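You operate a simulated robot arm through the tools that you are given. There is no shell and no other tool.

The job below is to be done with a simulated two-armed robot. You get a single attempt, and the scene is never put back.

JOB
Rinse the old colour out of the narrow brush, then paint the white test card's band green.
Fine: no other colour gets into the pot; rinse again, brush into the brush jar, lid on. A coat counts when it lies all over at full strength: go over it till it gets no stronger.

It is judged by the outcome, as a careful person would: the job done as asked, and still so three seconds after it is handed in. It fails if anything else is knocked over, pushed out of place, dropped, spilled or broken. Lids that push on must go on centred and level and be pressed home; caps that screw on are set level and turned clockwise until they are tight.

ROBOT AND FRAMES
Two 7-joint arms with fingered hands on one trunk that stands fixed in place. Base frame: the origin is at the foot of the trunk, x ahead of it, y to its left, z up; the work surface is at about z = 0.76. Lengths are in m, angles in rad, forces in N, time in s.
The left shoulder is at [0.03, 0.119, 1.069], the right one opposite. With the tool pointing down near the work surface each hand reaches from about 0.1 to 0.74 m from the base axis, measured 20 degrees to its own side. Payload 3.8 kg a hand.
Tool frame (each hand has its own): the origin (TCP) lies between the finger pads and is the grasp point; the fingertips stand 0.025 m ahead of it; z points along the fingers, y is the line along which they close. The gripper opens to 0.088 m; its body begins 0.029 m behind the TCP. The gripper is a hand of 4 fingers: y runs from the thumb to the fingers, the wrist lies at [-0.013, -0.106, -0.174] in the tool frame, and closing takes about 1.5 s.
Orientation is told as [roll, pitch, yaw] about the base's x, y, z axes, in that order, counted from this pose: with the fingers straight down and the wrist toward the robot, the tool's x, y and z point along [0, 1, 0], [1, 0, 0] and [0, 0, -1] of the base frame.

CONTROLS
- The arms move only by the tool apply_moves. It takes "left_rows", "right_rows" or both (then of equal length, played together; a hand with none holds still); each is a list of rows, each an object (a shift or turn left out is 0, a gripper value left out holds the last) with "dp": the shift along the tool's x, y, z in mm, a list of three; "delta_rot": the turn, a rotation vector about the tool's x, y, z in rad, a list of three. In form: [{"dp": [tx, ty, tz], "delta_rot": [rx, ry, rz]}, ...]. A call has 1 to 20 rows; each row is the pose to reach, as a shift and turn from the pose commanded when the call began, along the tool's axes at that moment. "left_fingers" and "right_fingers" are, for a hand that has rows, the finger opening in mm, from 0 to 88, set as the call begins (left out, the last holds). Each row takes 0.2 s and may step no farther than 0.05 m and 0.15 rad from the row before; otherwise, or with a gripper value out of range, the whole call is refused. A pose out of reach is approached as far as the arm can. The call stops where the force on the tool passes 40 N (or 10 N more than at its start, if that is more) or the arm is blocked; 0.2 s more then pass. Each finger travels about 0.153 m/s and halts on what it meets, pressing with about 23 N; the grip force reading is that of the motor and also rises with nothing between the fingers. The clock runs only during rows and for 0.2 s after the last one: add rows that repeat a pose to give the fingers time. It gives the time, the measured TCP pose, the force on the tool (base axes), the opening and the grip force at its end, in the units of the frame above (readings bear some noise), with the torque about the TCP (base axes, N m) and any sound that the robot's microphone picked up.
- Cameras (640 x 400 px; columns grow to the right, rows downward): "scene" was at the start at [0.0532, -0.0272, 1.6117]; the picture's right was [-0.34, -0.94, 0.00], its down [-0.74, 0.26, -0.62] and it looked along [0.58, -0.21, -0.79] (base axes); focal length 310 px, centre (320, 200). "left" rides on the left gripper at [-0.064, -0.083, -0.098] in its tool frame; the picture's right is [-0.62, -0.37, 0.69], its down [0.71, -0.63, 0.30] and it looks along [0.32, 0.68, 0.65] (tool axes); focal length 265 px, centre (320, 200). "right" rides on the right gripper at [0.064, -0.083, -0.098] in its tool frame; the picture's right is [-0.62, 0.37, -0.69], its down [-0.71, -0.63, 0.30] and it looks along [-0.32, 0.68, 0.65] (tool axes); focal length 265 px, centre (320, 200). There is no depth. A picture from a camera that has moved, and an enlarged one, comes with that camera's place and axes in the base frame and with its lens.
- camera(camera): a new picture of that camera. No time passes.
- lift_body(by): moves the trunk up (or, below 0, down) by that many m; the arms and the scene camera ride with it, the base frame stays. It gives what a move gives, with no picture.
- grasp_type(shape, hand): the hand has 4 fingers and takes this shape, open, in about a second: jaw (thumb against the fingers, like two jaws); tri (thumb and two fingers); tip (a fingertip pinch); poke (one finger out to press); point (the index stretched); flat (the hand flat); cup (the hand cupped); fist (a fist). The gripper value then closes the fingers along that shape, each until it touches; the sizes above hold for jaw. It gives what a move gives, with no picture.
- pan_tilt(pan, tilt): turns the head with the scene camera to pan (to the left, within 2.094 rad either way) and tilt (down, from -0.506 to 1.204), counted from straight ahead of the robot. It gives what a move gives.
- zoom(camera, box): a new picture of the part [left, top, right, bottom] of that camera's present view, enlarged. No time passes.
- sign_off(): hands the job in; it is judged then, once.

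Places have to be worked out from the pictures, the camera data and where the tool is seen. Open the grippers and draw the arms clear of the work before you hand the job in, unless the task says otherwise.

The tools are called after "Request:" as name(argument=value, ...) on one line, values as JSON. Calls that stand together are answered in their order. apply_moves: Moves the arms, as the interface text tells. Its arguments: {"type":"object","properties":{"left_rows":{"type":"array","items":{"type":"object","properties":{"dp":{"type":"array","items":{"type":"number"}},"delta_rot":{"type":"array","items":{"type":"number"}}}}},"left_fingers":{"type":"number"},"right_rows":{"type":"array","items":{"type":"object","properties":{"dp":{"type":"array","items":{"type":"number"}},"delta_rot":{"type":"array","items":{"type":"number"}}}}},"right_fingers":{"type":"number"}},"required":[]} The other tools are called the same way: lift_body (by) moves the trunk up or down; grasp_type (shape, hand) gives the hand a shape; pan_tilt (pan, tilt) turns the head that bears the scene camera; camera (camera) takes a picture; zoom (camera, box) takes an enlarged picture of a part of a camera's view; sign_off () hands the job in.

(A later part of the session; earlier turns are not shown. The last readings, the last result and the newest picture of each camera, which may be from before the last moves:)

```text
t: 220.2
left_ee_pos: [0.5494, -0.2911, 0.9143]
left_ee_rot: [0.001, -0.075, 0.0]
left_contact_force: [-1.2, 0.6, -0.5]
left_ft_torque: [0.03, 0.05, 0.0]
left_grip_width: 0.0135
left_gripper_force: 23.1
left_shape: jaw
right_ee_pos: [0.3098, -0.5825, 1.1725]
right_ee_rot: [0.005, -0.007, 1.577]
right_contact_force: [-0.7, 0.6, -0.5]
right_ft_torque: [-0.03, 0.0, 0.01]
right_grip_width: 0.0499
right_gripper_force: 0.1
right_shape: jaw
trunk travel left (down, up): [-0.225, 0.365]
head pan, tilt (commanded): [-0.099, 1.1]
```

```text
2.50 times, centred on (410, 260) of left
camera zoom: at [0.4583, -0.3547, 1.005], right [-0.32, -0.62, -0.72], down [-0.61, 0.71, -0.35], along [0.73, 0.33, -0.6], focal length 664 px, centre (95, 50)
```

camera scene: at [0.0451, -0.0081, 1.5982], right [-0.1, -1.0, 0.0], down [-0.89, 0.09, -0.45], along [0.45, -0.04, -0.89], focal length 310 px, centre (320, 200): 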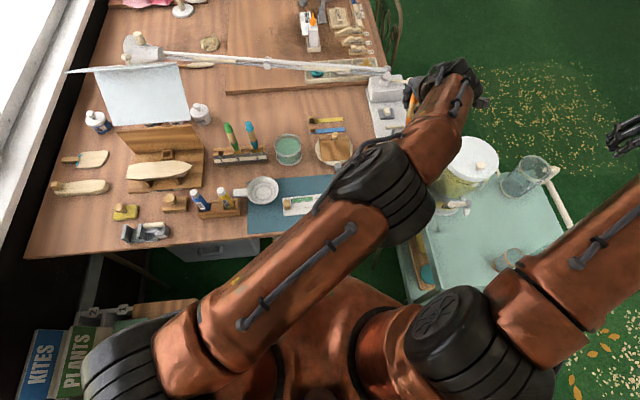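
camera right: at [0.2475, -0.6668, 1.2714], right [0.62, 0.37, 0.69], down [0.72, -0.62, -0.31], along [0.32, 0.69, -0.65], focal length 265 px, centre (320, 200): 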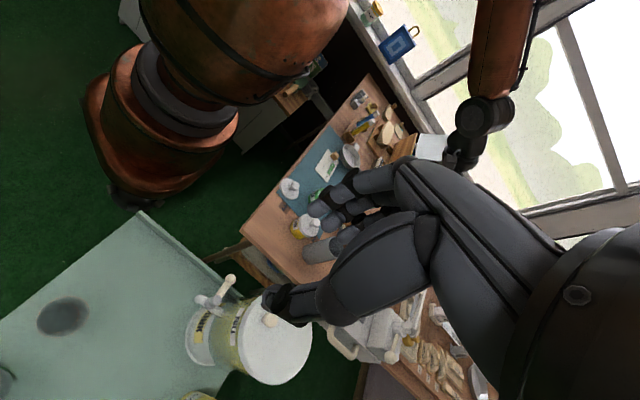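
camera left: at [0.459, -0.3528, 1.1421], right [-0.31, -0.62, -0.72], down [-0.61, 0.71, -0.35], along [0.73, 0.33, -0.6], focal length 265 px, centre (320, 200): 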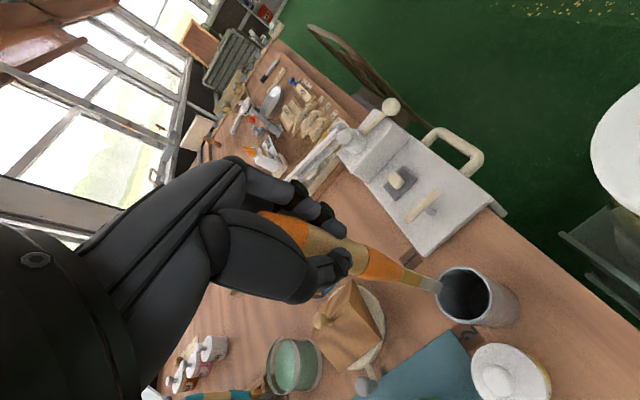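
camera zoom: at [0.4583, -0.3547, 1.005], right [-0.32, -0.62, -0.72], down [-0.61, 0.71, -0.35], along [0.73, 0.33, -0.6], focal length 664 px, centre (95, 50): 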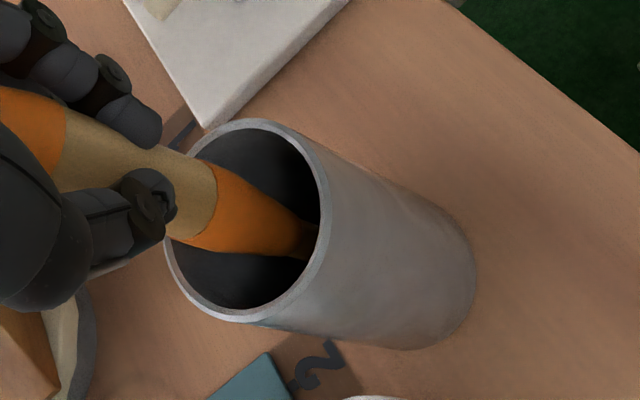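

Request:
apply_moves(left_rows=[{"dp": [0, -0.1, 1.5]}, {"dp": [0, -0.2, 2.5]}, {"dp": [0, -0.2, 2.5]}])

Request:
apply_moves(left_rows=[{"dp": [0, -0.1, 1.5]}, {"dp": [0, -0.1, 2]}, {"dp": [0, -0.1, 2]}])

```text
t: 221.0
left_ee_pos: [0.5486, -0.2919, 0.911]
left_ee_rot: [0.0, -0.074, 0.002]
left_contact_force: [-0.9, 0.7, 0.4]
left_ft_torque: [0.0, 0.0, -0.01]
left_grip_width: 0.0132
left_gripper_force: 22.6
left_shape: jaw
right_ee_pos: [0.3097, -0.5834, 1.1727]
right_ee_rot: [0.005, -0.008, 1.576]
right_contact_force: [-0.3, -0.2, 0.0]
right_ft_torque: [0.01, 0.02, 0.0]
right_grip_width: 0.0497
right_gripper_force: 0.1
right_shape: jaw
trunk travel left (down, up): [-0.225, 0.365]
head pan, tilt (commanded): [-0.099, 1.1]
```

```text
t: 221.8
left_ee_pos: [0.549, -0.2912, 0.9094]
left_ee_rot: [0.0, -0.075, 0.002]
left_contact_force: [-0.3, 0.2, -0.1]
left_ft_torque: [0.01, -0.01, 0.01]
left_grip_width: 0.0135
left_gripper_force: 22.5
left_shape: jaw
right_ee_pos: [0.3104, -0.5832, 1.1731]
right_ee_rot: [0.004, -0.01, 1.575]
right_contact_force: [-0.1, -0.4, -0.7]
right_ft_torque: [0.04, -0.02, -0.04]
right_grip_width: 0.0499
right_gripper_force: 0.1
right_shape: jaw
trunk travel left (down, up): [-0.225, 0.365]
head pan, tilt (commanded): [-0.099, 1.1]
```

Request:
apply_moves(left_rows=[{"dp": [0, -0.1, 1.5]}, {"dp": [0, -0.1, 2]}, {"dp": [0, -0.1, 2]}])

Request:
apply_moves(left_rows=[{"dp": [0, -0.1, 1.5]}, {"dp": [0, -0.1, 2]}, {"dp": [0, -0.1, 2]}])

Request:
zoom(camera="left", box=[320, 180, 500, 340])

```text
t: 222.6
left_ee_pos: [0.5488, -0.2915, 0.9057]
left_ee_rot: [0.0, -0.076, 0.003]
left_contact_force: [-0.1, -0.2, -0.4]
left_ft_torque: [0.01, 0.02, 0.04]
left_grip_width: 0.0136
left_gripper_force: 23.1
left_shape: jaw
right_ee_pos: [0.3107, -0.5825, 1.1721]
right_ee_rot: [0.004, -0.007, 1.576]
right_contact_force: [0.4, -0.5, -0.2]
right_ft_torque: [0.03, 0.0, 0.01]
right_grip_width: 0.0497
right_gripper_force: 0.1
right_shape: jaw
trunk travel left (down, up): [-0.225, 0.365]
head pan, tilt (commanded): [-0.099, 1.1]
```

```text
t: 223.4
left_ee_pos: [0.5486, -0.2908, 0.9061]
left_ee_rot: [-0.002, -0.076, 0.0]
left_contact_force: [0.9, 0.7, 7.2]
left_ft_torque: [0.0, -0.1, 0.01]
left_grip_width: 0.0136
left_gripper_force: 22.6
left_shape: jaw
right_ee_pos: [0.3092, -0.5827, 1.1731]
right_ee_rot: [0.005, -0.01, 1.577]
right_contact_force: [-0.1, 0.9, -0.2]
right_ft_torque: [0.0, -0.02, 0.0]
right_grip_width: 0.0496
right_gripper_force: 0.2
right_shape: jaw
trunk travel left (down, up): [-0.225, 0.365]
head pan, tilt (commanded): [-0.099, 1.1]
```

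```text
2.50 times, centred on (410, 260) of left
camera zoom: at [0.4583, -0.3549, 0.9979], right [-0.31, -0.62, -0.72], down [-0.61, 0.71, -0.35], along [0.73, 0.32, -0.6], focal length 664 px, centre (95, 50)
```

zoom: 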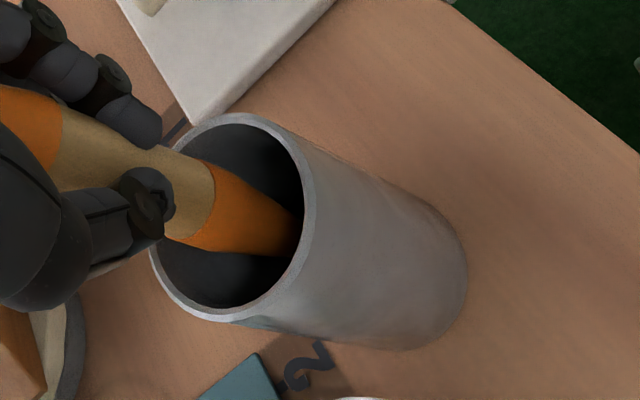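

The tip is on the jar floor. I'll ease up 1 mm and open the left hand to release the brush.

Request:
apply_moves(left_rows=[{"dp": [0, 0.1, -1]}, {"dp": [0, 0.1, -1]}])

Request:
apply_moves(left_rows=[{"dp": [0, 0, 0]}, {"dp": [0, 0, 0]}, {"dp": [0, 0, 0]}, {"dp": [0, 0, 0]}, {"dp": [0, 0, 0]}], left_fingers=66)

Request:
zoom(camera="left", box=[300, 160, 500, 340])

```text
t: 224.0
left_ee_pos: [0.5497, -0.2912, 0.9066]
left_ee_rot: [0.001, -0.075, 0.001]
left_contact_force: [0.6, 0.2, 4.4]
left_ft_torque: [0.03, -0.05, 0.02]
left_grip_width: 0.0139
left_gripper_force: 22.8
left_shape: jaw
right_ee_pos: [0.3101, -0.5841, 1.1745]
right_ee_rot: [0.005, -0.01, 1.575]
right_contact_force: [0.0, 0.8, 0.1]
right_ft_torque: [-0.02, -0.01, -0.03]
right_grip_width: 0.0495
right_gripper_force: 0.0
right_shape: jaw
trunk travel left (down, up): [-0.225, 0.365]
head pan, tilt (commanded): [-0.099, 1.1]
```

```text
t: 225.2
left_ee_pos: [0.5481, -0.2918, 0.9067]
left_ee_rot: [0.0, -0.074, 0.001]
left_contact_force: [-0.5, -0.3, -0.3]
left_ft_torque: [-0.02, -0.01, -0.01]
left_grip_width: 0.0659
left_gripper_force: 0.0
left_shape: jaw
right_ee_pos: [0.31, -0.5825, 1.1731]
right_ee_rot: [0.004, -0.009, 1.576]
right_contact_force: [0.5, 0.2, 0.8]
right_ft_torque: [-0.01, 0.0, -0.04]
right_grip_width: 0.0498
right_gripper_force: 0.0
right_shape: jaw
trunk travel left (down, up): [-0.225, 0.365]
head pan, tilt (commanded): [-0.099, 1.1]
```

```text
2.22 times, centred on (400, 250) of left
camera zoom: at [0.4585, -0.3549, 0.9979], right [-0.31, -0.62, -0.72], down [-0.61, 0.71, -0.35], along [0.73, 0.33, -0.6], focal length 590 px, centre (142, 89)
```

zoom: 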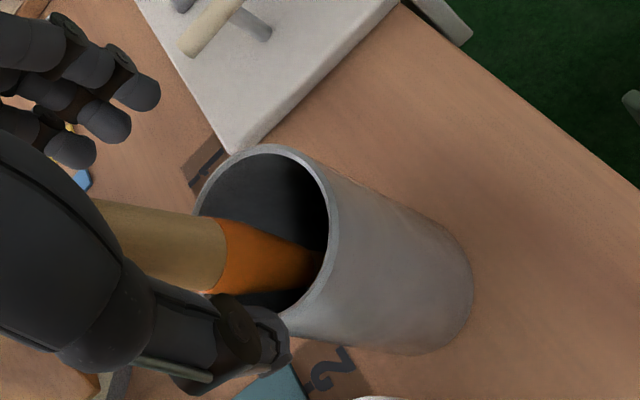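

The brush is released and leaning inside the jar. I'll raise the left hand straight up slowly.

Request:
apply_moves(left_rows=[{"dp": [0, 0.7, -10]}, {"dp": [0, 1.5, -20]}, {"dp": [0, 2.6, -35]}, {"dp": [0, 3.7, -50]}, {"dp": [0, 5.6, -75]}, {"dp": [0, 7.5, -100]}, {"dp": [0, 9, -125]}, {"dp": [0, 9, -125]}])

Request:
camera(camera="left")

Request:
zoom(camera="left", box=[380, 200, 540, 350])

```text
t: 227.0
left_ee_pos: [0.5496, -0.2909, 1.0311]
left_ee_rot: [0.0, -0.074, -0.001]
left_contact_force: [-1.0, 0.4, 0.8]
left_ft_torque: [-0.02, 0.02, 0.02]
left_grip_width: 0.0656
left_gripper_force: 0.1
left_shape: jaw
right_ee_pos: [0.3099, -0.5835, 1.1721]
right_ee_rot: [0.006, -0.008, 1.578]
right_contact_force: [-0.6, -0.5, 0.9]
right_ft_torque: [-0.02, 0.0, 0.0]
right_grip_width: 0.0499
right_gripper_force: 0.0
right_shape: jaw
trunk travel left (down, up): [-0.225, 0.365]
head pan, tilt (commanded): [-0.099, 1.1]
```

```text
taken
camera left: at [0.4589, -0.3557, 1.1235], right [-0.32, -0.62, -0.72], down [-0.61, 0.71, -0.35], along [0.73, 0.33, -0.6], focal length 265 px, centre (320, 200)
```

left: 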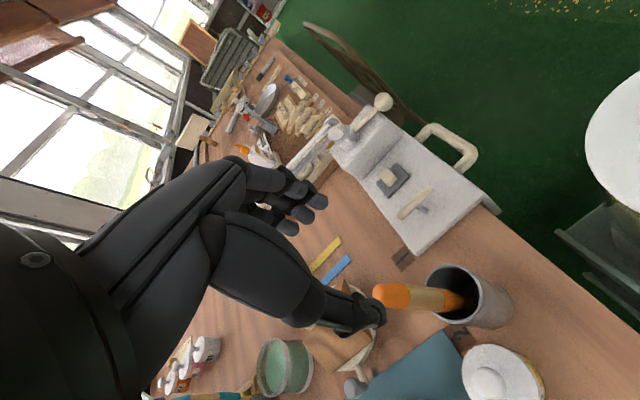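

```text
2.67 times, centred on (460, 275) of left
camera zoom: at [0.4589, -0.3557, 1.1235], right [-0.32, -0.62, -0.72], down [-0.61, 0.71, -0.35], along [0.73, 0.33, -0.6], focal length 708 px, centre (-53, 0)
```

zoom: 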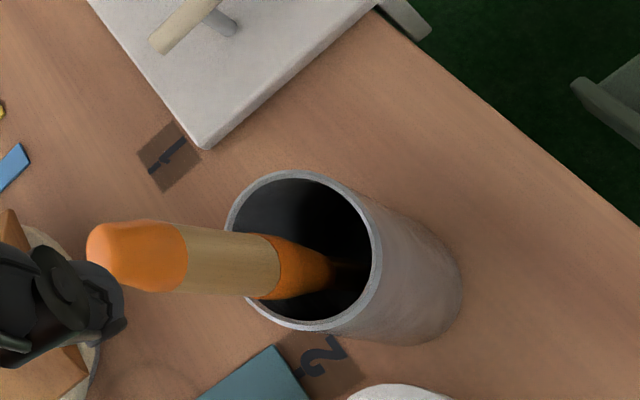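

The brush stands in the jar. I'll withdraw the left arm up and back to its own side.

Request:
apply_moves(left_rows=[{"dp": [0, 2, -30]}, {"dp": [10, 3, -60]}, {"dp": [55, -5, -75]}, {"dp": [100, -15, -80]}, {"dp": [145, -24, -85]}, {"dp": [190, -33, -88]}, {"dp": [235, -42, -88]}, {"dp": [280, -51, -88]}, {"dp": [325, -60, -88]}, {"dp": [370, -69, -88]}, {"dp": [415, -78, -88]}, {"dp": [460, -87, -88]}, {"dp": [505, -96, -88]}, {"dp": [550, -105, -88]}, {"dp": [595, -114, -88]}, {"dp": [620, -114, -88], "delta_rot": [0.075, 0, 0]}])

Request:
camera(camera="scene")

Request:
zoom(camera="scene", box=[330, 135, 430, 235])

```text
t: 230.4
left_ee_pos: [0.4278, 0.3214, 1.1084]
left_ee_rot: [-0.002, -0.014, -0.003]
left_contact_force: [0.7, -0.5, -0.1]
left_ft_torque: [-0.02, 0.04, 0.0]
left_grip_width: 0.066
left_gripper_force: 0.0
left_shape: jaw
left hand out of reach, approached as far as the arm can: row 16
right_ee_pos: [0.3106, -0.5823, 1.1737]
right_ee_rot: [0.005, -0.008, 1.576]
right_contact_force: [-0.8, -1.3, 0.3]
right_ft_torque: [-0.01, -0.03, 0.01]
right_grip_width: 0.0499
right_gripper_force: 0.0
right_shape: jaw
trunk travel left (down, up): [-0.225, 0.365]
head pan, tilt (commanded): [-0.099, 1.1]
```

```text
taken
camera scene: at [0.0454, -0.0076, 1.5982], right [-0.1, -0.99, 0.0], down [-0.89, 0.09, -0.45], along [0.45, -0.05, -0.89], focal length 310 px, centre (320, 200)
```

scene: 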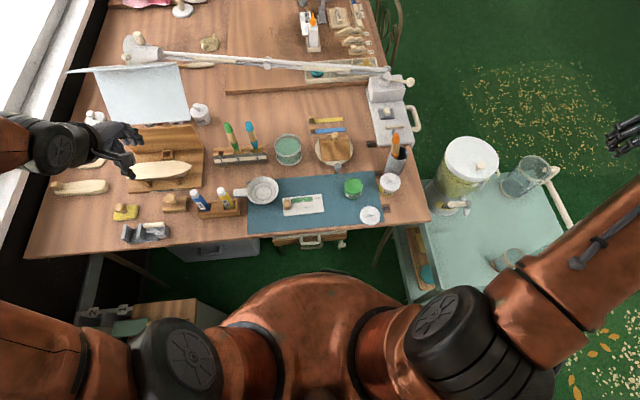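

```text
4.00 times, centred on (380, 185) of scene
camera zoom: at [0.0454, -0.0076, 1.5982], right [-0.1, -0.99, 0.0], down [-0.89, 0.09, -0.45], along [0.45, -0.05, -0.89], focal length 1240 px, centre (80, 260)
```

zoom: 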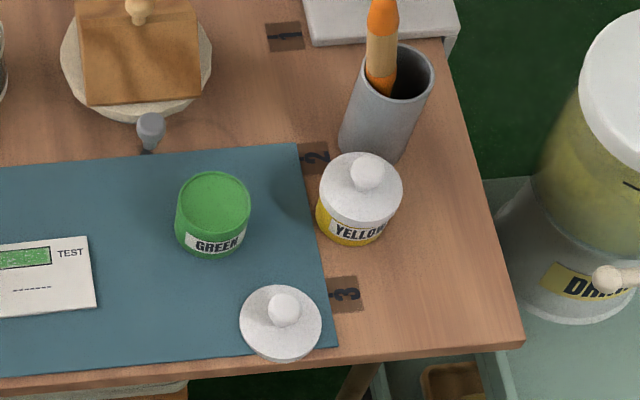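

The left arm is clear and the brush is in the jar. Now the lid: disc ≈(0.399, −0.190), knob ≈21 mm wide, top z≈0.795. I'll bring the right hand over it, fingers down at yaw 0.

Request:
apply_moves(right_rows=[{"dp": [-7, 33, 10], "delta_rot": [0, 0, 0.131]}, {"dp": [-15, 65, 25], "delta_rot": [0, 0, 0.262]}, {"dp": [-22, 98, 40], "delta_rot": [0, 0, 0.393]}, {"dp": [-30, 131, 55], "delta_rot": [0, 0, 0.524]}, {"dp": [-37, 163, 70], "delta_rot": [0, 0, 0.654]}, {"dp": [-45, 196, 85], "delta_rot": [0, 0, 0.785]}, {"dp": [-52, 229, 100], "delta_rot": [0, 0, 0.916]}, {"dp": [-60, 261, 120], "delta_rot": [0, 0, 1.047]}, {"dp": [-67, 294, 140], "delta_rot": [0, 0, 1.178]}, {"dp": [-75, 327, 165], "delta_rot": [0, 0, 1.309]}, {"dp": [-82, 359, 190], "delta_rot": [0, 0, 1.44]}, {"dp": [-89, 392, 215], "delta_rot": [0, 0, 1.571]}, {"dp": [-89, 392, 215], "delta_rot": [0, 0, 1.571]}])

Request:
camera(camera="right")

Request:
camera(camera="scene")

```text
t: 233.2
left_ee_pos: [0.427, 0.3206, 1.1095]
left_ee_rot: [-0.001, -0.015, -0.002]
left_contact_force: [-0.6, 0.6, 0.6]
left_ft_torque: [0.03, 0.02, -0.01]
left_grip_width: 0.0659
left_gripper_force: 0.0
left_shape: jaw
right_ee_pos: [0.3985, -0.199, 0.9631]
right_ee_rot: [0.0, -0.001, -0.001]
right_contact_force: [-0.6, -1.2, -0.4]
right_ft_torque: [-0.02, 0.03, 0.01]
right_grip_width: 0.0497
right_gripper_force: 0.0
right_shape: jaw
trunk travel left (down, up): [-0.225, 0.365]
head pan, tilt (commanded): [-0.099, 1.1]
```

```text
taken
camera right: at [0.3152, -0.1339, 1.061], right [0.37, -0.62, 0.69], down [-0.63, -0.71, -0.3], along [0.68, -0.33, -0.65], focal length 265 px, centre (320, 200)
```

right: 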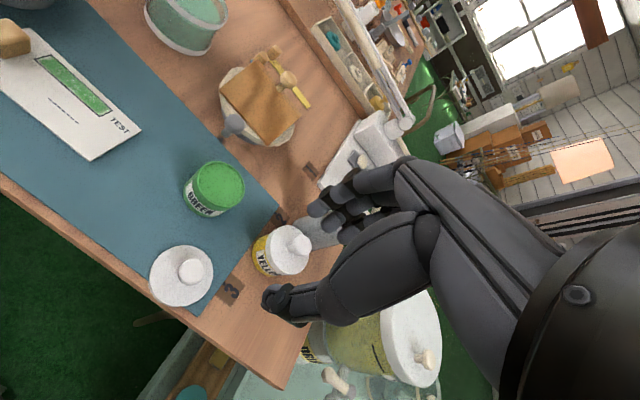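

```text
taken
camera scene: at [0.0443, -0.0089, 1.5982], right [-0.1, -0.99, 0.0], down [-0.89, 0.09, -0.45], along [0.45, -0.04, -0.89], focal length 310 px, centre (320, 200)
```

scene: 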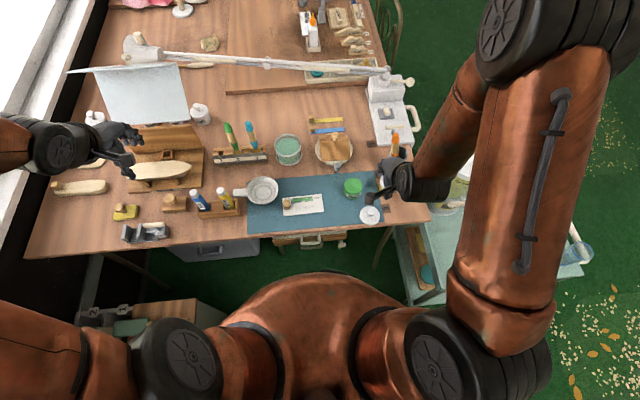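

I'll zoom in on the lid and pot from the right camera for precise positions.

Request:
zoom(camera="right", box=[130, 220, 240, 320])

Request:
zoom(camera="right", box=[165, 145, 265, 230])

Request:
zoom(camera="scene", box=[340, 170, 400, 230])

Request:
zoom(camera="right", box=[230, 210, 330, 290])

```text
4.00 times, centred on (185, 270) of right
camera zoom: at [0.3152, -0.1339, 1.061], right [0.37, -0.62, 0.69], down [-0.63, -0.71, -0.3], along [0.68, -0.33, -0.65], focal length 1062 px, centre (860, -80)
```

zoom: 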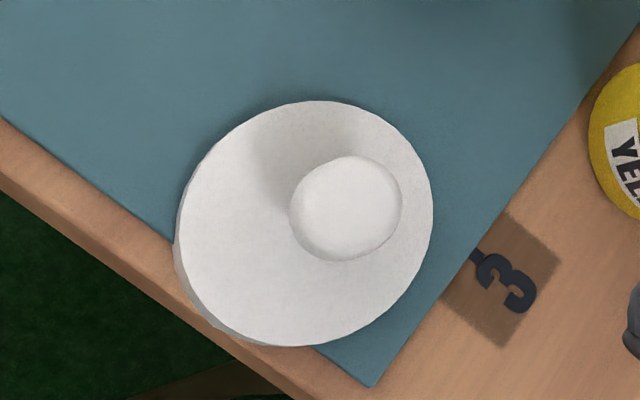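

```text
4.71 times, centred on (215, 188) of right
camera zoom: at [0.3152, -0.1339, 1.061], right [0.37, -0.62, 0.69], down [-0.63, -0.71, -0.3], along [0.68, -0.33, -0.65], focal length 1249 px, centre (814, 259)
```

zoom: 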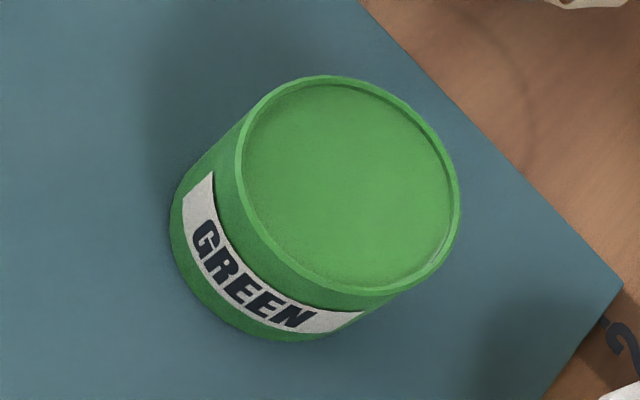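

```text
6.67 times, centred on (370, 200) of scene
camera zoom: at [0.0443, -0.0089, 1.5982], right [-0.1, -0.99, 0.0], down [-0.89, 0.09, -0.45], along [0.45, -0.04, -0.89], focal length 2067 px, centre (-13, 200)
```

zoom: 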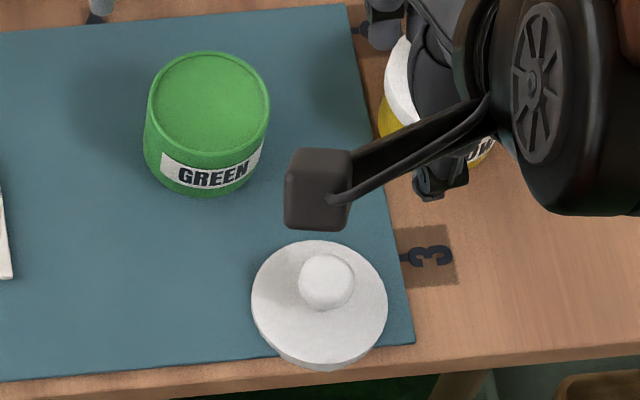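

```text
5.00 times, centred on (280, 250) of right
camera zoom: at [0.3152, -0.1339, 1.061], right [0.37, -0.62, 0.69], down [-0.63, -0.71, -0.3], along [0.68, -0.33, -0.65], focal length 1327 px, centre (520, -50)
```

zoom: 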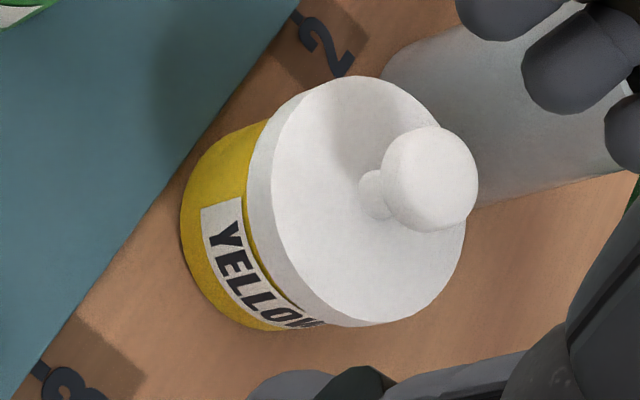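

The lid centre is ≈(0.398, −0.1885), knob centre z≈0.796, and the lid-to-pot displacement is ≈(+0.086, +0.039). I'll lower to just above the knob and check alignment.

Request:
apply_moves(right_rows=[{"dp": [5, -0.4, 35]}, {"dp": [10.5, -0.8, 70]}, {"dp": [10.5, -0.8, 105]}, {"dp": [10.5, -0.8, 123]}, {"dp": [10.5, -0.8, 123]}])

Request:
zoom(camera="right", box=[220, 150, 400, 330])

Request:
zoom(camera="scene", box=[330, 160, 420, 240])

```text
t: 234.4
left_ee_pos: [0.4276, 0.3215, 1.1088]
left_ee_rot: [-0.003, -0.012, -0.001]
left_contact_force: [0.0, 0.0, 0.3]
left_ft_torque: [-0.01, 0.02, 0.01]
left_grip_width: 0.0659
left_gripper_force: 0.0
left_shape: jaw
right_ee_pos: [0.3978, -0.1858, 0.8397]
right_ee_rot: [-0.002, -0.002, -0.002]
right_contact_force: [0.0, 0.7, -0.3]
right_ft_torque: [0.0, 0.0, -0.01]
right_grip_width: 0.0495
right_gripper_force: 0.1
right_shape: jaw
trunk travel left (down, up): [-0.225, 0.365]
head pan, tilt (commanded): [-0.099, 1.1]
```

```text
2.22 times, centred on (310, 240) of right
camera zoom: at [0.3147, -0.1221, 0.939], right [0.37, -0.62, 0.69], down [-0.63, -0.71, -0.3], along [0.68, -0.32, -0.65], focal length 590 px, centre (342, 111)
```

zoom: 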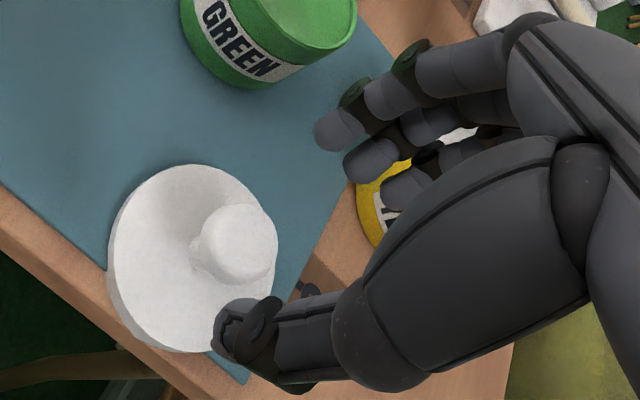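

```text
5.00 times, centred on (375, 200) of scene
camera zoom: at [0.0451, -0.0078, 1.5982], right [-0.1, -1.0, 0.0], down [-0.89, 0.09, -0.45], along [0.45, -0.05, -0.89], focal length 1550 px, centre (45, 200)
```

zoom: 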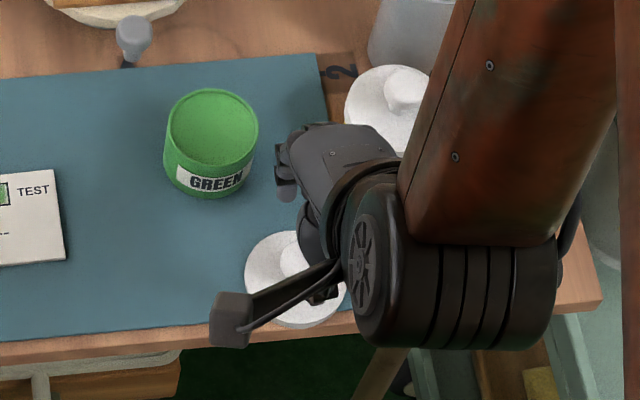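

Aligned within 2 mm. I'll lower around the knob, stopping with fingertips just above the disc.

Request:
apply_moves(right_rows=[{"dp": [0, -1, 12]}, {"dp": [0, -1.5, 24]}, {"dp": [0, -1.5, 31]}, {"dp": [0, -1.5, 34]}, {"dp": [0, -1.5, 34]}])

Request:
zoom(camera="right", box=[220, 150, 400, 330])

```text
t: 235.6
left_ee_pos: [0.4266, 0.3212, 1.1088]
left_ee_rot: [-0.003, -0.012, -0.002]
left_contact_force: [-0.6, 0.4, 0.2]
left_ft_torque: [-0.02, 0.01, -0.02]
left_grip_width: 0.0659
left_gripper_force: 0.1
left_shape: jaw
right_ee_pos: [0.3967, -0.1869, 0.8069]
right_ee_rot: [0.0, 0.001, -0.002]
right_contact_force: [0.3, -0.6, 0.5]
right_ft_torque: [0.01, 0.01, -0.01]
right_grip_width: 0.0497
right_gripper_force: 0.0
right_shape: jaw
trunk travel left (down, up): [-0.225, 0.365]
head pan, tilt (commanded): [-0.099, 1.1]
```

```text
2.22 times, centred on (310, 240) of right
camera zoom: at [0.3135, -0.1228, 0.9048], right [0.37, -0.62, 0.69], down [-0.63, -0.71, -0.3], along [0.68, -0.33, -0.65], focal length 590 px, centre (342, 111)
```

zoom: 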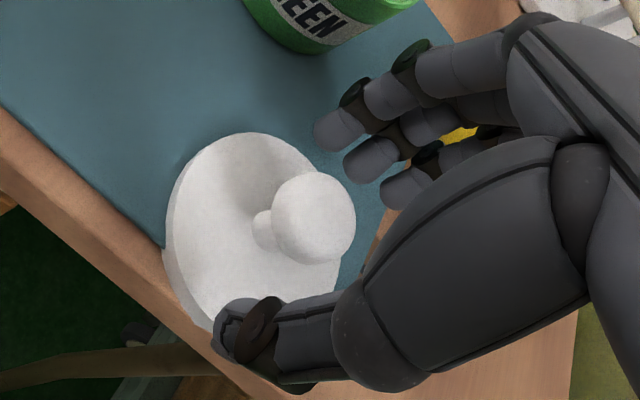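

The knob is between thumb and fingers. Closing the right hand on it.

Request:
apply_moves(right_rows=[{"dp": [0, 0, 0]}, {"dp": [0, 0, 0]}, {"dp": [0, 0, 0]}, {"dp": [0, 0, 0]}, {"dp": [0, 0, 0]}, {"dp": [0, 0, 0]}, {"dp": [0, 0, 0]}], right_fingers=0)

Request:
zoom(camera="right", box=[220, 150, 400, 330])

```text
t: 237.2
left_ee_pos: [0.4267, 0.3221, 1.1097]
left_ee_rot: [-0.003, -0.013, -0.001]
left_contact_force: [-0.5, 0.6, 0.1]
left_ft_torque: [0.0, 0.01, -0.01]
left_grip_width: 0.0657
left_gripper_force: 0.1
left_shape: jaw
right_ee_pos: [0.3962, -0.188, 0.8065]
right_ee_rot: [0.0, 0.0, 0.0]
right_contact_force: [-0.8, 0.8, 1.1]
right_ft_torque: [0.02, 0.03, 0.01]
right_grip_width: 0.0163
right_gripper_force: 23.2
right_shape: jaw
trunk travel left (down, up): [-0.225, 0.365]
head pan, tilt (commanded): [-0.099, 1.1]
```

```text
2.22 times, centred on (310, 240) of right
camera zoom: at [0.3134, -0.1228, 0.9049], right [0.37, -0.62, 0.69], down [-0.63, -0.71, -0.3], along [0.68, -0.33, -0.65], focal length 590 px, centre (342, 111)
```

zoom: 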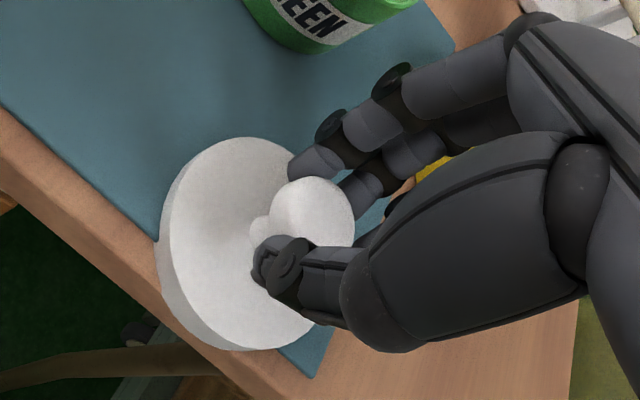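

Gripped under the knob's equator. I'll lift 75 mm and check that the lid hangs level.

Request:
apply_moves(right_rows=[{"dp": [0, 0, -10]}, {"dp": [0, 0, -30]}, {"dp": [0, 0, -55]}, {"dp": [0, 0, -75]}, {"dp": [0, 0, -75]}])

Request:
zoom(camera="right", box=[200, 130, 400, 330])

Request:
zoom(camera="scene", box=[320, 140, 420, 230])

```text
t: 238.4
left_ee_pos: [0.4284, 0.3203, 1.1085]
left_ee_rot: [-0.004, -0.012, -0.001]
left_contact_force: [0.0, -0.1, 0.1]
left_ft_torque: [0.01, 0.01, -0.02]
left_grip_width: 0.0657
left_gripper_force: 0.1
left_shape: jaw
right_ee_pos: [0.397, -0.1878, 0.8814]
right_ee_rot: [0.0, 0.0, -0.001]
right_contact_force: [0.1, -0.9, -0.8]
right_ft_torque: [0.0, -0.01, 0.0]
right_grip_width: 0.016
right_gripper_force: 23.0
right_shape: jaw
trunk travel left (down, up): [-0.225, 0.365]
head pan, tilt (commanded): [-0.099, 1.1]
```

```text
2.00 times, centred on (300, 230) of right
camera zoom: at [0.314, -0.123, 0.9798], right [0.37, -0.62, 0.69], down [-0.63, -0.71, -0.3], along [0.68, -0.33, -0.65], focal length 531 px, centre (360, 140)
```

zoom: 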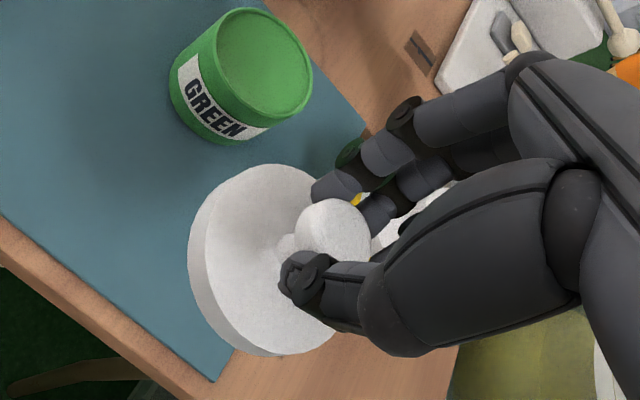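

```text
4.44 times, centred on (370, 185) of scene
camera zoom: at [0.0454, -0.008, 1.5982], right [-0.1, -1.0, 0.0], down [-0.89, 0.09, -0.45], along [0.45, -0.05, -0.89], focal length 1378 px, centre (98, 267)
```

zoom: 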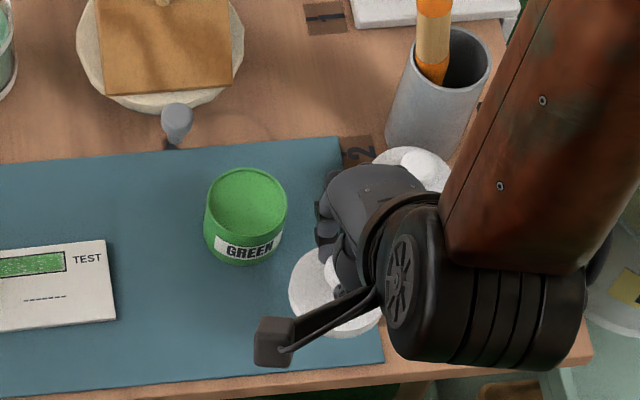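

The lid is up. I'll turn the left hand so its camera can watch the pot and lid from the left, to judge level and centring.

Request:
apply_moves(left_rows=[{"dp": [-3, 5, 8], "delta_rot": [0, 0, 0.14]}, {"dp": [-6, 10, 16], "delta_rot": [0, 0, 0.28]}, {"dp": [-9, 15, 24], "delta_rot": [0, 0, 0.42]}, {"dp": [-12, 20, 32], "delta_rot": [0, 0, 0.56]}, {"dp": [-15, 25, 40], "delta_rot": [0, 0, 0.7]}, {"dp": [-18, 30, 48], "delta_rot": [0, 0, 0.84]}, {"dp": [-21, 35, 56], "delta_rot": [0, 0, 0.98]}, {"dp": [-24, 40, 64], "delta_rot": [0, 0, 1.12]}, {"dp": [-27, 45, 72], "delta_rot": [0, 0, 1.26]}, {"dp": [-30, 50, 80], "delta_rot": [0, 0, 1.4]}, {"dp": [-30, 55, 80], "delta_rot": [0, 0, 1.54]}, {"dp": [-30, 55, 80], "delta_rot": [0, 0, 1.57]}])

Request:
camera(camera="left")

Request:
zoom(camera="left", box=[240, 60, 420, 200])

```text
t: 241.0
left_ee_pos: [0.4828, 0.291, 1.0278]
left_ee_rot: [0.0, 0.001, -1.57]
left_contact_force: [-0.1, 0.2, -0.7]
left_ft_torque: [-0.02, -0.01, -0.02]
left_grip_width: 0.066
left_gripper_force: 0.1
left_shape: jaw
right_ee_pos: [0.3955, -0.1871, 0.8807]
right_ee_rot: [-0.001, 0.0, -0.002]
right_contact_force: [-0.1, 0.4, 0.6]
right_ft_torque: [0.02, 0.02, -0.04]
right_grip_width: 0.0158
right_gripper_force: 23.0
right_shape: jaw
trunk travel left (down, up): [-0.225, 0.365]
head pan, tilt (commanded): [-0.099, 1.1]
```

```text
taken
camera left: at [0.4181, 0.3755, 1.1265], right [-0.62, 0.37, -0.69], down [0.71, 0.63, -0.31], along [0.32, -0.68, -0.65], focal length 265 px, centre (320, 200)
```

left: 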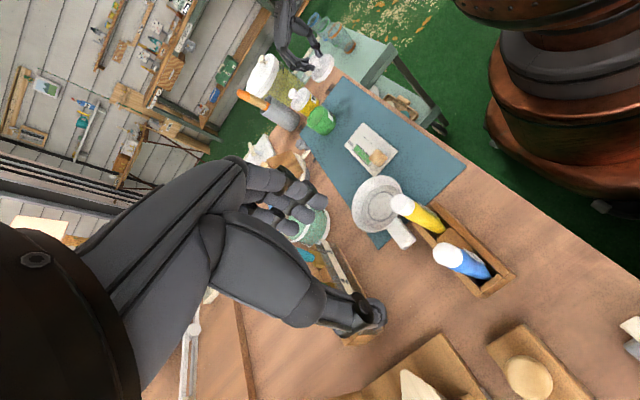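

```text
2.86 times, centred on (330, 130) of left
camera zoom: at [0.4181, 0.3755, 1.1265], right [-0.62, 0.37, -0.69], down [0.71, 0.63, -0.31], along [0.32, -0.68, -0.65], focal length 758 px, centre (291, 400)
```

zoom: 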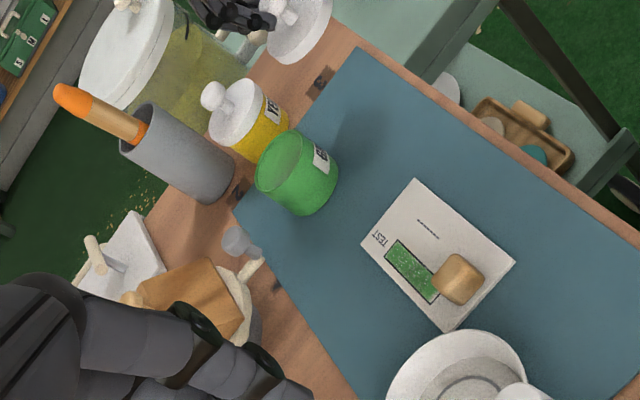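

The view is good. I'll move the lid over the pot at this height by the measured displacement and check the alignment.

Request:
apply_moves(right_rows=[{"dp": [10, 22, 0]}, {"dp": [20, 44, 0]}, {"dp": [30, 66, 0]}, {"dp": [39, 86, 0]}, {"dp": [39, 86, 0]}])

Request:
zoom(camera="right", box=[180, 130, 420, 350])

Request:
zoom(camera="left", box=[270, 60, 380, 150])

Request:
zoom(camera="scene", box=[310, 130, 410, 220])

```text
t: 242.2
left_ee_pos: [0.4843, 0.2914, 1.0293]
left_ee_rot: [0.0, 0.001, -1.569]
left_contact_force: [0.7, -0.6, 1.1]
left_ft_torque: [-0.01, -0.02, -0.02]
left_grip_width: 0.0658
left_gripper_force: 0.1
left_shape: jaw
right_ee_pos: [0.4832, -0.1498, 0.8806]
right_ee_rot: [0.001, 0.0, -0.002]
right_contact_force: [0.8, 0.3, -0.8]
right_ft_torque: [0.0, 0.02, 0.02]
right_grip_width: 0.0163
right_gripper_force: 22.5
right_shape: jaw
trunk travel left (down, up): [-0.225, 0.365]
head pan, tilt (commanded): [-0.099, 1.1]
```

```text
1.82 times, centred on (300, 240) of right
camera zoom: at [0.4001, -0.0845, 0.979], right [0.37, -0.62, 0.69], down [-0.63, -0.71, -0.3], along [0.68, -0.33, -0.65], focal length 483 px, centre (356, 127)
```

zoom: 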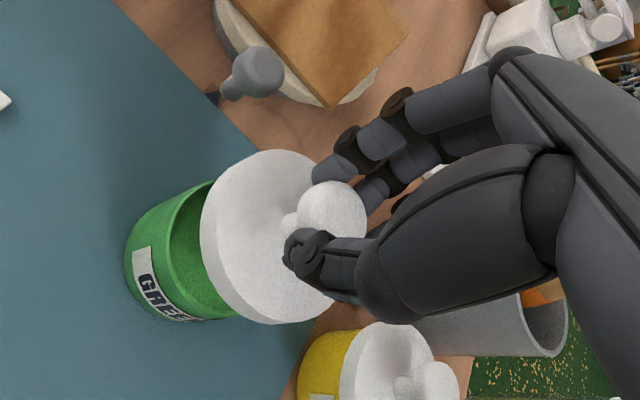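

```text
4.44 times, centred on (325, 105) of left
camera zoom: at [0.418, 0.3751, 1.1267], right [-0.62, 0.37, -0.69], down [0.71, 0.63, -0.3], along [0.33, -0.68, -0.65], focal length 1180 px, centre (298, 622)
```

zoom: 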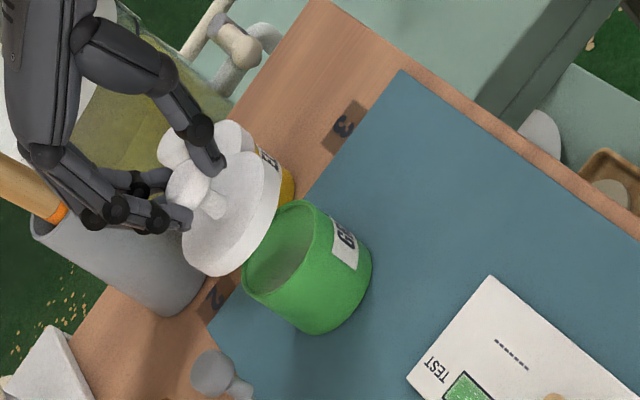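

```text
4.44 times, centred on (360, 175) of scene
camera zoom: at [0.045, -0.0081, 1.5982], right [-0.1, -1.0, 0.0], down [-0.89, 0.09, -0.45], along [0.45, -0.04, -0.89], focal length 1378 px, centre (142, 311)
```

zoom: 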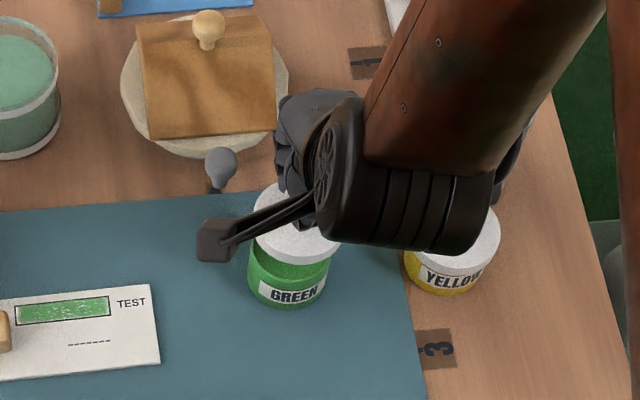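

I'll lower the lid to about 6 mm above the rim so parallax is small, then compare the edges from all three views.

Request:
apply_moves(right_rows=[{"dp": [0, 1, 10]}, {"dp": [0, 1, 20]}, {"dp": [0, 1, 24]}, {"dp": [0, 1, 24]}])

Request:
zoom(camera="right", box=[210, 150, 350, 290])

Request:
zoom(camera="left", box=[290, 80, 360, 140])

Request:
zoom(camera="scene", box=[330, 160, 390, 210])

```text
t: 243.2
left_ee_pos: [0.4833, 0.2906, 1.0286]
left_ee_rot: [0.0, 0.001, -1.57]
left_contact_force: [-0.3, -0.1, -0.7]
left_ft_torque: [-0.03, 0.03, 0.0]
left_grip_width: 0.0657
left_gripper_force: 0.0
left_shape: jaw
right_ee_pos: [0.4838, -0.1481, 0.857]
right_ee_rot: [0.0, -0.001, -0.001]
right_contact_force: [0.5, -0.3, -0.8]
right_ft_torque: [0.0, 0.0, 0.03]
right_grip_width: 0.0161
right_gripper_force: 22.8
right_shape: jaw
trunk travel left (down, up): [-0.225, 0.365]
head pan, tilt (commanded): [-0.099, 1.1]
```

```text
2.86 times, centred on (280, 220) of right
camera zoom: at [0.401, -0.0843, 0.9553], right [0.37, -0.62, 0.69], down [-0.63, -0.71, -0.3], along [0.68, -0.32, -0.65], focal length 758 px, centre (434, 143)
```

zoom: 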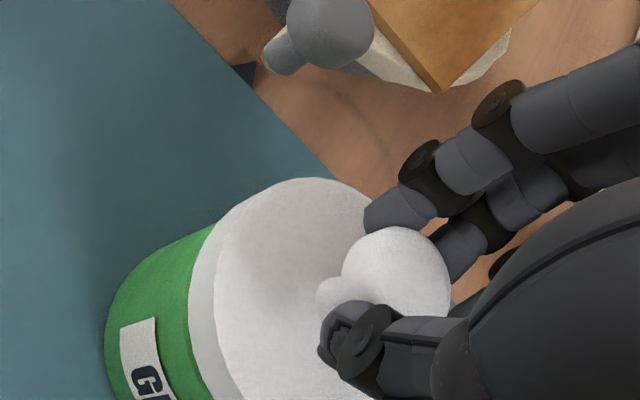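

```text
6.67 times, centred on (325, 110) of left
camera zoom: at [0.4182, 0.3753, 1.1266], right [-0.62, 0.37, -0.69], down [0.71, 0.63, -0.3], along [0.33, -0.68, -0.65], focal length 1769 px, centre (287, 800)
```

zoom: 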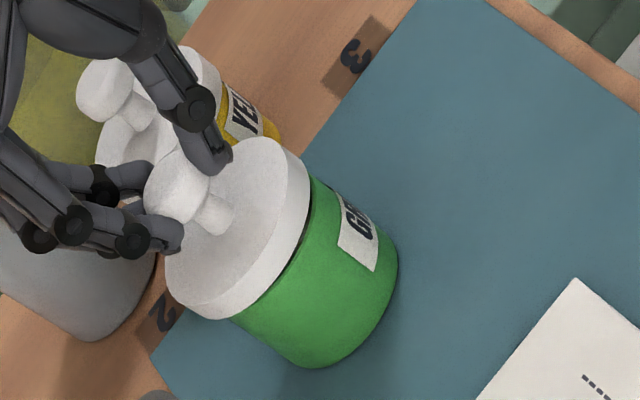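

```text
8.00 times, centred on (360, 185) of scene
camera zoom: at [0.0453, -0.0079, 1.5982], right [-0.1, -1.0, 0.0], down [-0.89, 0.09, -0.45], along [0.45, -0.05, -0.89], focal length 2481 px, centre (0, 320)
```

zoom: 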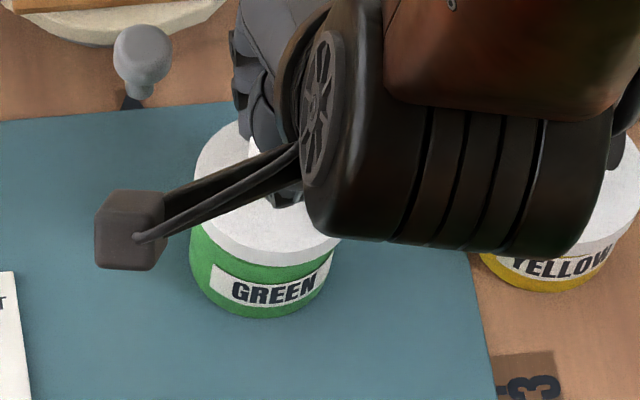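

The lid is centred on the pot within about 1 mm in both directions and its knob axis is parallel to the pot's. I'll lower it gently to contact.

Request:
apply_moves(right_rows=[{"dp": [0, 0, 2]}, {"dp": [0, 0, 4]}, {"dp": [0, 0, 4]}])

Request:
apply_moves(right_rows=[{"dp": [0, 0, 1.5]}, {"dp": [0, 0, 3]}, {"dp": [0, 0, 3]}])

Request:
zoom(camera="left", box=[290, 80, 360, 140])

```text
t: 244.0
left_ee_pos: [0.4842, 0.2911, 1.0289]
left_ee_rot: [-0.001, -0.001, -1.571]
left_contact_force: [0.5, -0.3, 0.7]
left_ft_torque: [-0.02, 0.0, 0.0]
left_grip_width: 0.0658
left_gripper_force: 0.0
left_shape: jaw
right_ee_pos: [0.4838, -0.1492, 0.8523]
right_ee_rot: [-0.001, 0.001, -0.002]
right_contact_force: [0.4, 0.5, 0.0]
right_ft_torque: [-0.01, 0.0, 0.01]
right_grip_width: 0.016
right_gripper_force: 23.1
right_shape: jaw
trunk travel left (down, up): [-0.225, 0.365]
head pan, tilt (commanded): [-0.099, 1.1]
```

```text
t: 244.8
left_ee_pos: [0.4835, 0.2905, 1.0294]
left_ee_rot: [0.0, 0.001, -1.568]
left_contact_force: [-0.6, 0.7, 0.4]
left_ft_torque: [0.01, 0.02, 0.0]
left_grip_width: 0.0657
left_gripper_force: 0.1
left_shape: jaw
right_ee_pos: [0.4835, -0.1496, 0.8498]
right_ee_rot: [0.001, 0.002, -0.001]
right_contact_force: [-0.1, -0.5, -0.1]
right_ft_torque: [-0.01, 0.0, 0.01]
right_grip_width: 0.0161
right_gripper_force: 22.7
right_shape: jaw
trunk travel left (down, up): [-0.225, 0.365]
head pan, tilt (commanded): [-0.099, 1.1]
```

```text
6.67 times, centred on (325, 110) of left
camera zoom: at [0.4181, 0.3753, 1.1266], right [-0.62, 0.37, -0.69], down [0.71, 0.63, -0.3], along [0.33, -0.68, -0.65], focal length 1769 px, centre (287, 800)
```

zoom: 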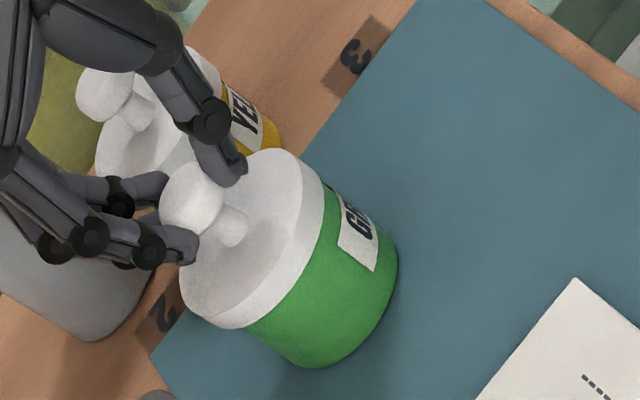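

No contact yet, the skirt is at rim level. Continuing in 2 mm steps.

Request:
apply_moves(right_rows=[{"dp": [0, 0, 1]}, {"dp": [0, 0, 2]}, {"dp": [0, 0, 2]}])

Request:
apply_moves(right_rows=[{"dp": [0, 0, 1]}, {"dp": [0, 0, 2]}, {"dp": [0, 0, 2]}])

Request:
zoom(camera="left", box=[290, 80, 360, 140])

```text
t: 245.6
left_ee_pos: [0.483, 0.2918, 1.0278]
left_ee_rot: [0.001, -0.001, -1.569]
left_contact_force: [-0.3, 0.1, 0.5]
left_ft_torque: [-0.03, 0.04, 0.01]
left_grip_width: 0.0658
left_gripper_force: 0.1
left_shape: jaw
right_ee_pos: [0.4837, -0.1475, 0.8488]
right_ee_rot: [0.0, 0.0, -0.001]
right_contact_force: [-1.9, 1.3, 5.7]
right_ft_torque: [0.03, 0.02, 0.03]
right_grip_width: 0.0164
right_gripper_force: 22.3
right_shape: jaw
trunk travel left (down, up): [-0.225, 0.365]
head pan, tilt (commanded): [-0.099, 1.1]
heard: snap
```

```text
t: 246.4
left_ee_pos: [0.4818, 0.2912, 1.0295]
left_ee_rot: [0.0, -0.001, -1.567]
left_contact_force: [0.0, 0.2, 0.4]
left_ft_torque: [0.01, 0.03, 0.01]
left_grip_width: 0.0656
left_gripper_force: 0.1
left_shape: jaw
right_ee_pos: [0.4824, -0.1477, 0.8462]
right_ee_rot: [0.001, -0.002, -0.001]
right_contact_force: [-5.2, 3.7, 13.8]
right_ft_torque: [0.07, 0.06, 0.02]
right_grip_width: 0.0164
right_gripper_force: 23.4
right_shape: jaw
trunk travel left (down, up): [-0.225, 0.365]
head pan, tilt (commanded): [-0.099, 1.1]
```

```text
6.67 times, centred on (325, 110) of left
camera zoom: at [0.4167, 0.376, 1.127], right [-0.62, 0.37, -0.69], down [0.71, 0.63, -0.3], along [0.33, -0.68, -0.65], focal length 1769 px, centre (287, 800)
```

zoom: 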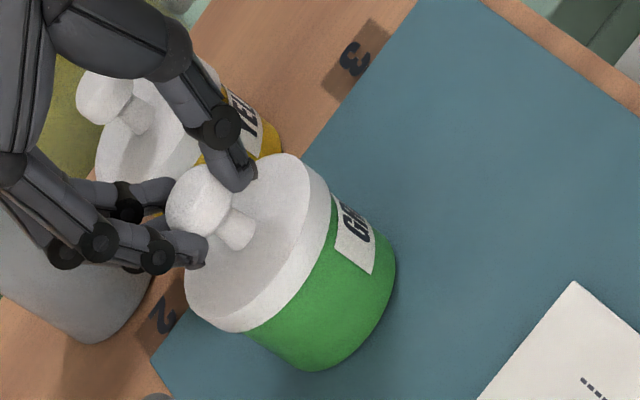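

A snap: the lid has clicked onto the pot. I'll open the right hand in place and inspect the seating.

Request:
apply_moves(right_rows=[{"dp": [0, 0, -0.5]}, {"dp": [0, 0, -0.5]}, {"dp": [0, 0, -0.5]}, {"dp": [0, 0, -0.5]}, {"dp": [0, 0, -0.5]}], right_fingers=52)

Request:
zoom(camera="left", box=[280, 70, 370, 150])

Request:
zoom(camera="right", box=[210, 150, 380, 310])

```text
t: 247.6
left_ee_pos: [0.4842, 0.2904, 1.0289]
left_ee_rot: [-0.001, 0.001, -1.568]
left_contact_force: [0.2, -0.4, 1.2]
left_ft_torque: [0.0, -0.02, -0.03]
left_grip_width: 0.0658
left_gripper_force: 0.1
left_shape: jaw
right_ee_pos: [0.4838, -0.1475, 0.8474]
right_ee_rot: [0.001, 0.001, -0.001]
right_contact_force: [1.3, -0.1, 0.1]
right_ft_torque: [0.01, 0.0, 0.01]
right_grip_width: 0.0516
right_gripper_force: 0.0
right_shape: jaw
trunk travel left (down, up): [-0.225, 0.365]
head pan, tilt (commanded): [-0.099, 1.1]
```

```text
5.00 times, centred on (325, 110) of left
camera zoom: at [0.4181, 0.3754, 1.1266], right [-0.62, 0.37, -0.69], down [0.71, 0.63, -0.3], along [0.33, -0.68, -0.65], focal length 1327 px, centre (295, 650)
```

zoom: 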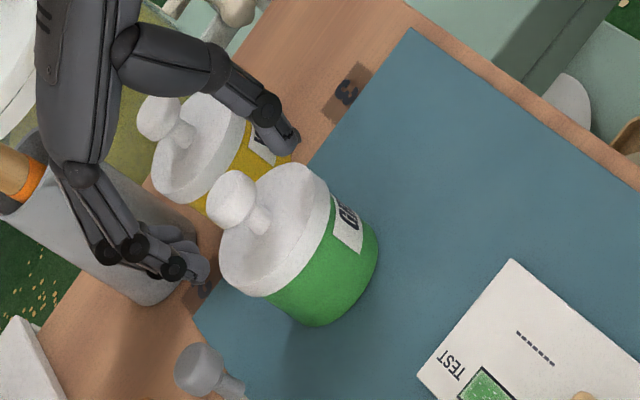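

```text
2.50 times, centred on (295, 230) of right
camera zoom: at [0.4006, -0.0839, 0.9454], right [0.37, -0.62, 0.69], down [-0.63, -0.71, -0.3], along [0.68, -0.33, -0.65], focal length 664 px, centre (382, 125)
```

zoom: 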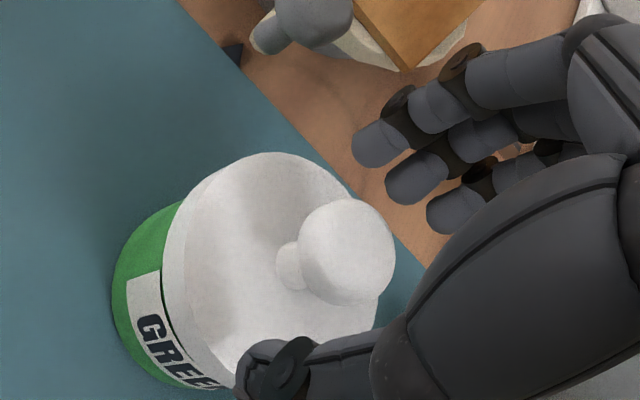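

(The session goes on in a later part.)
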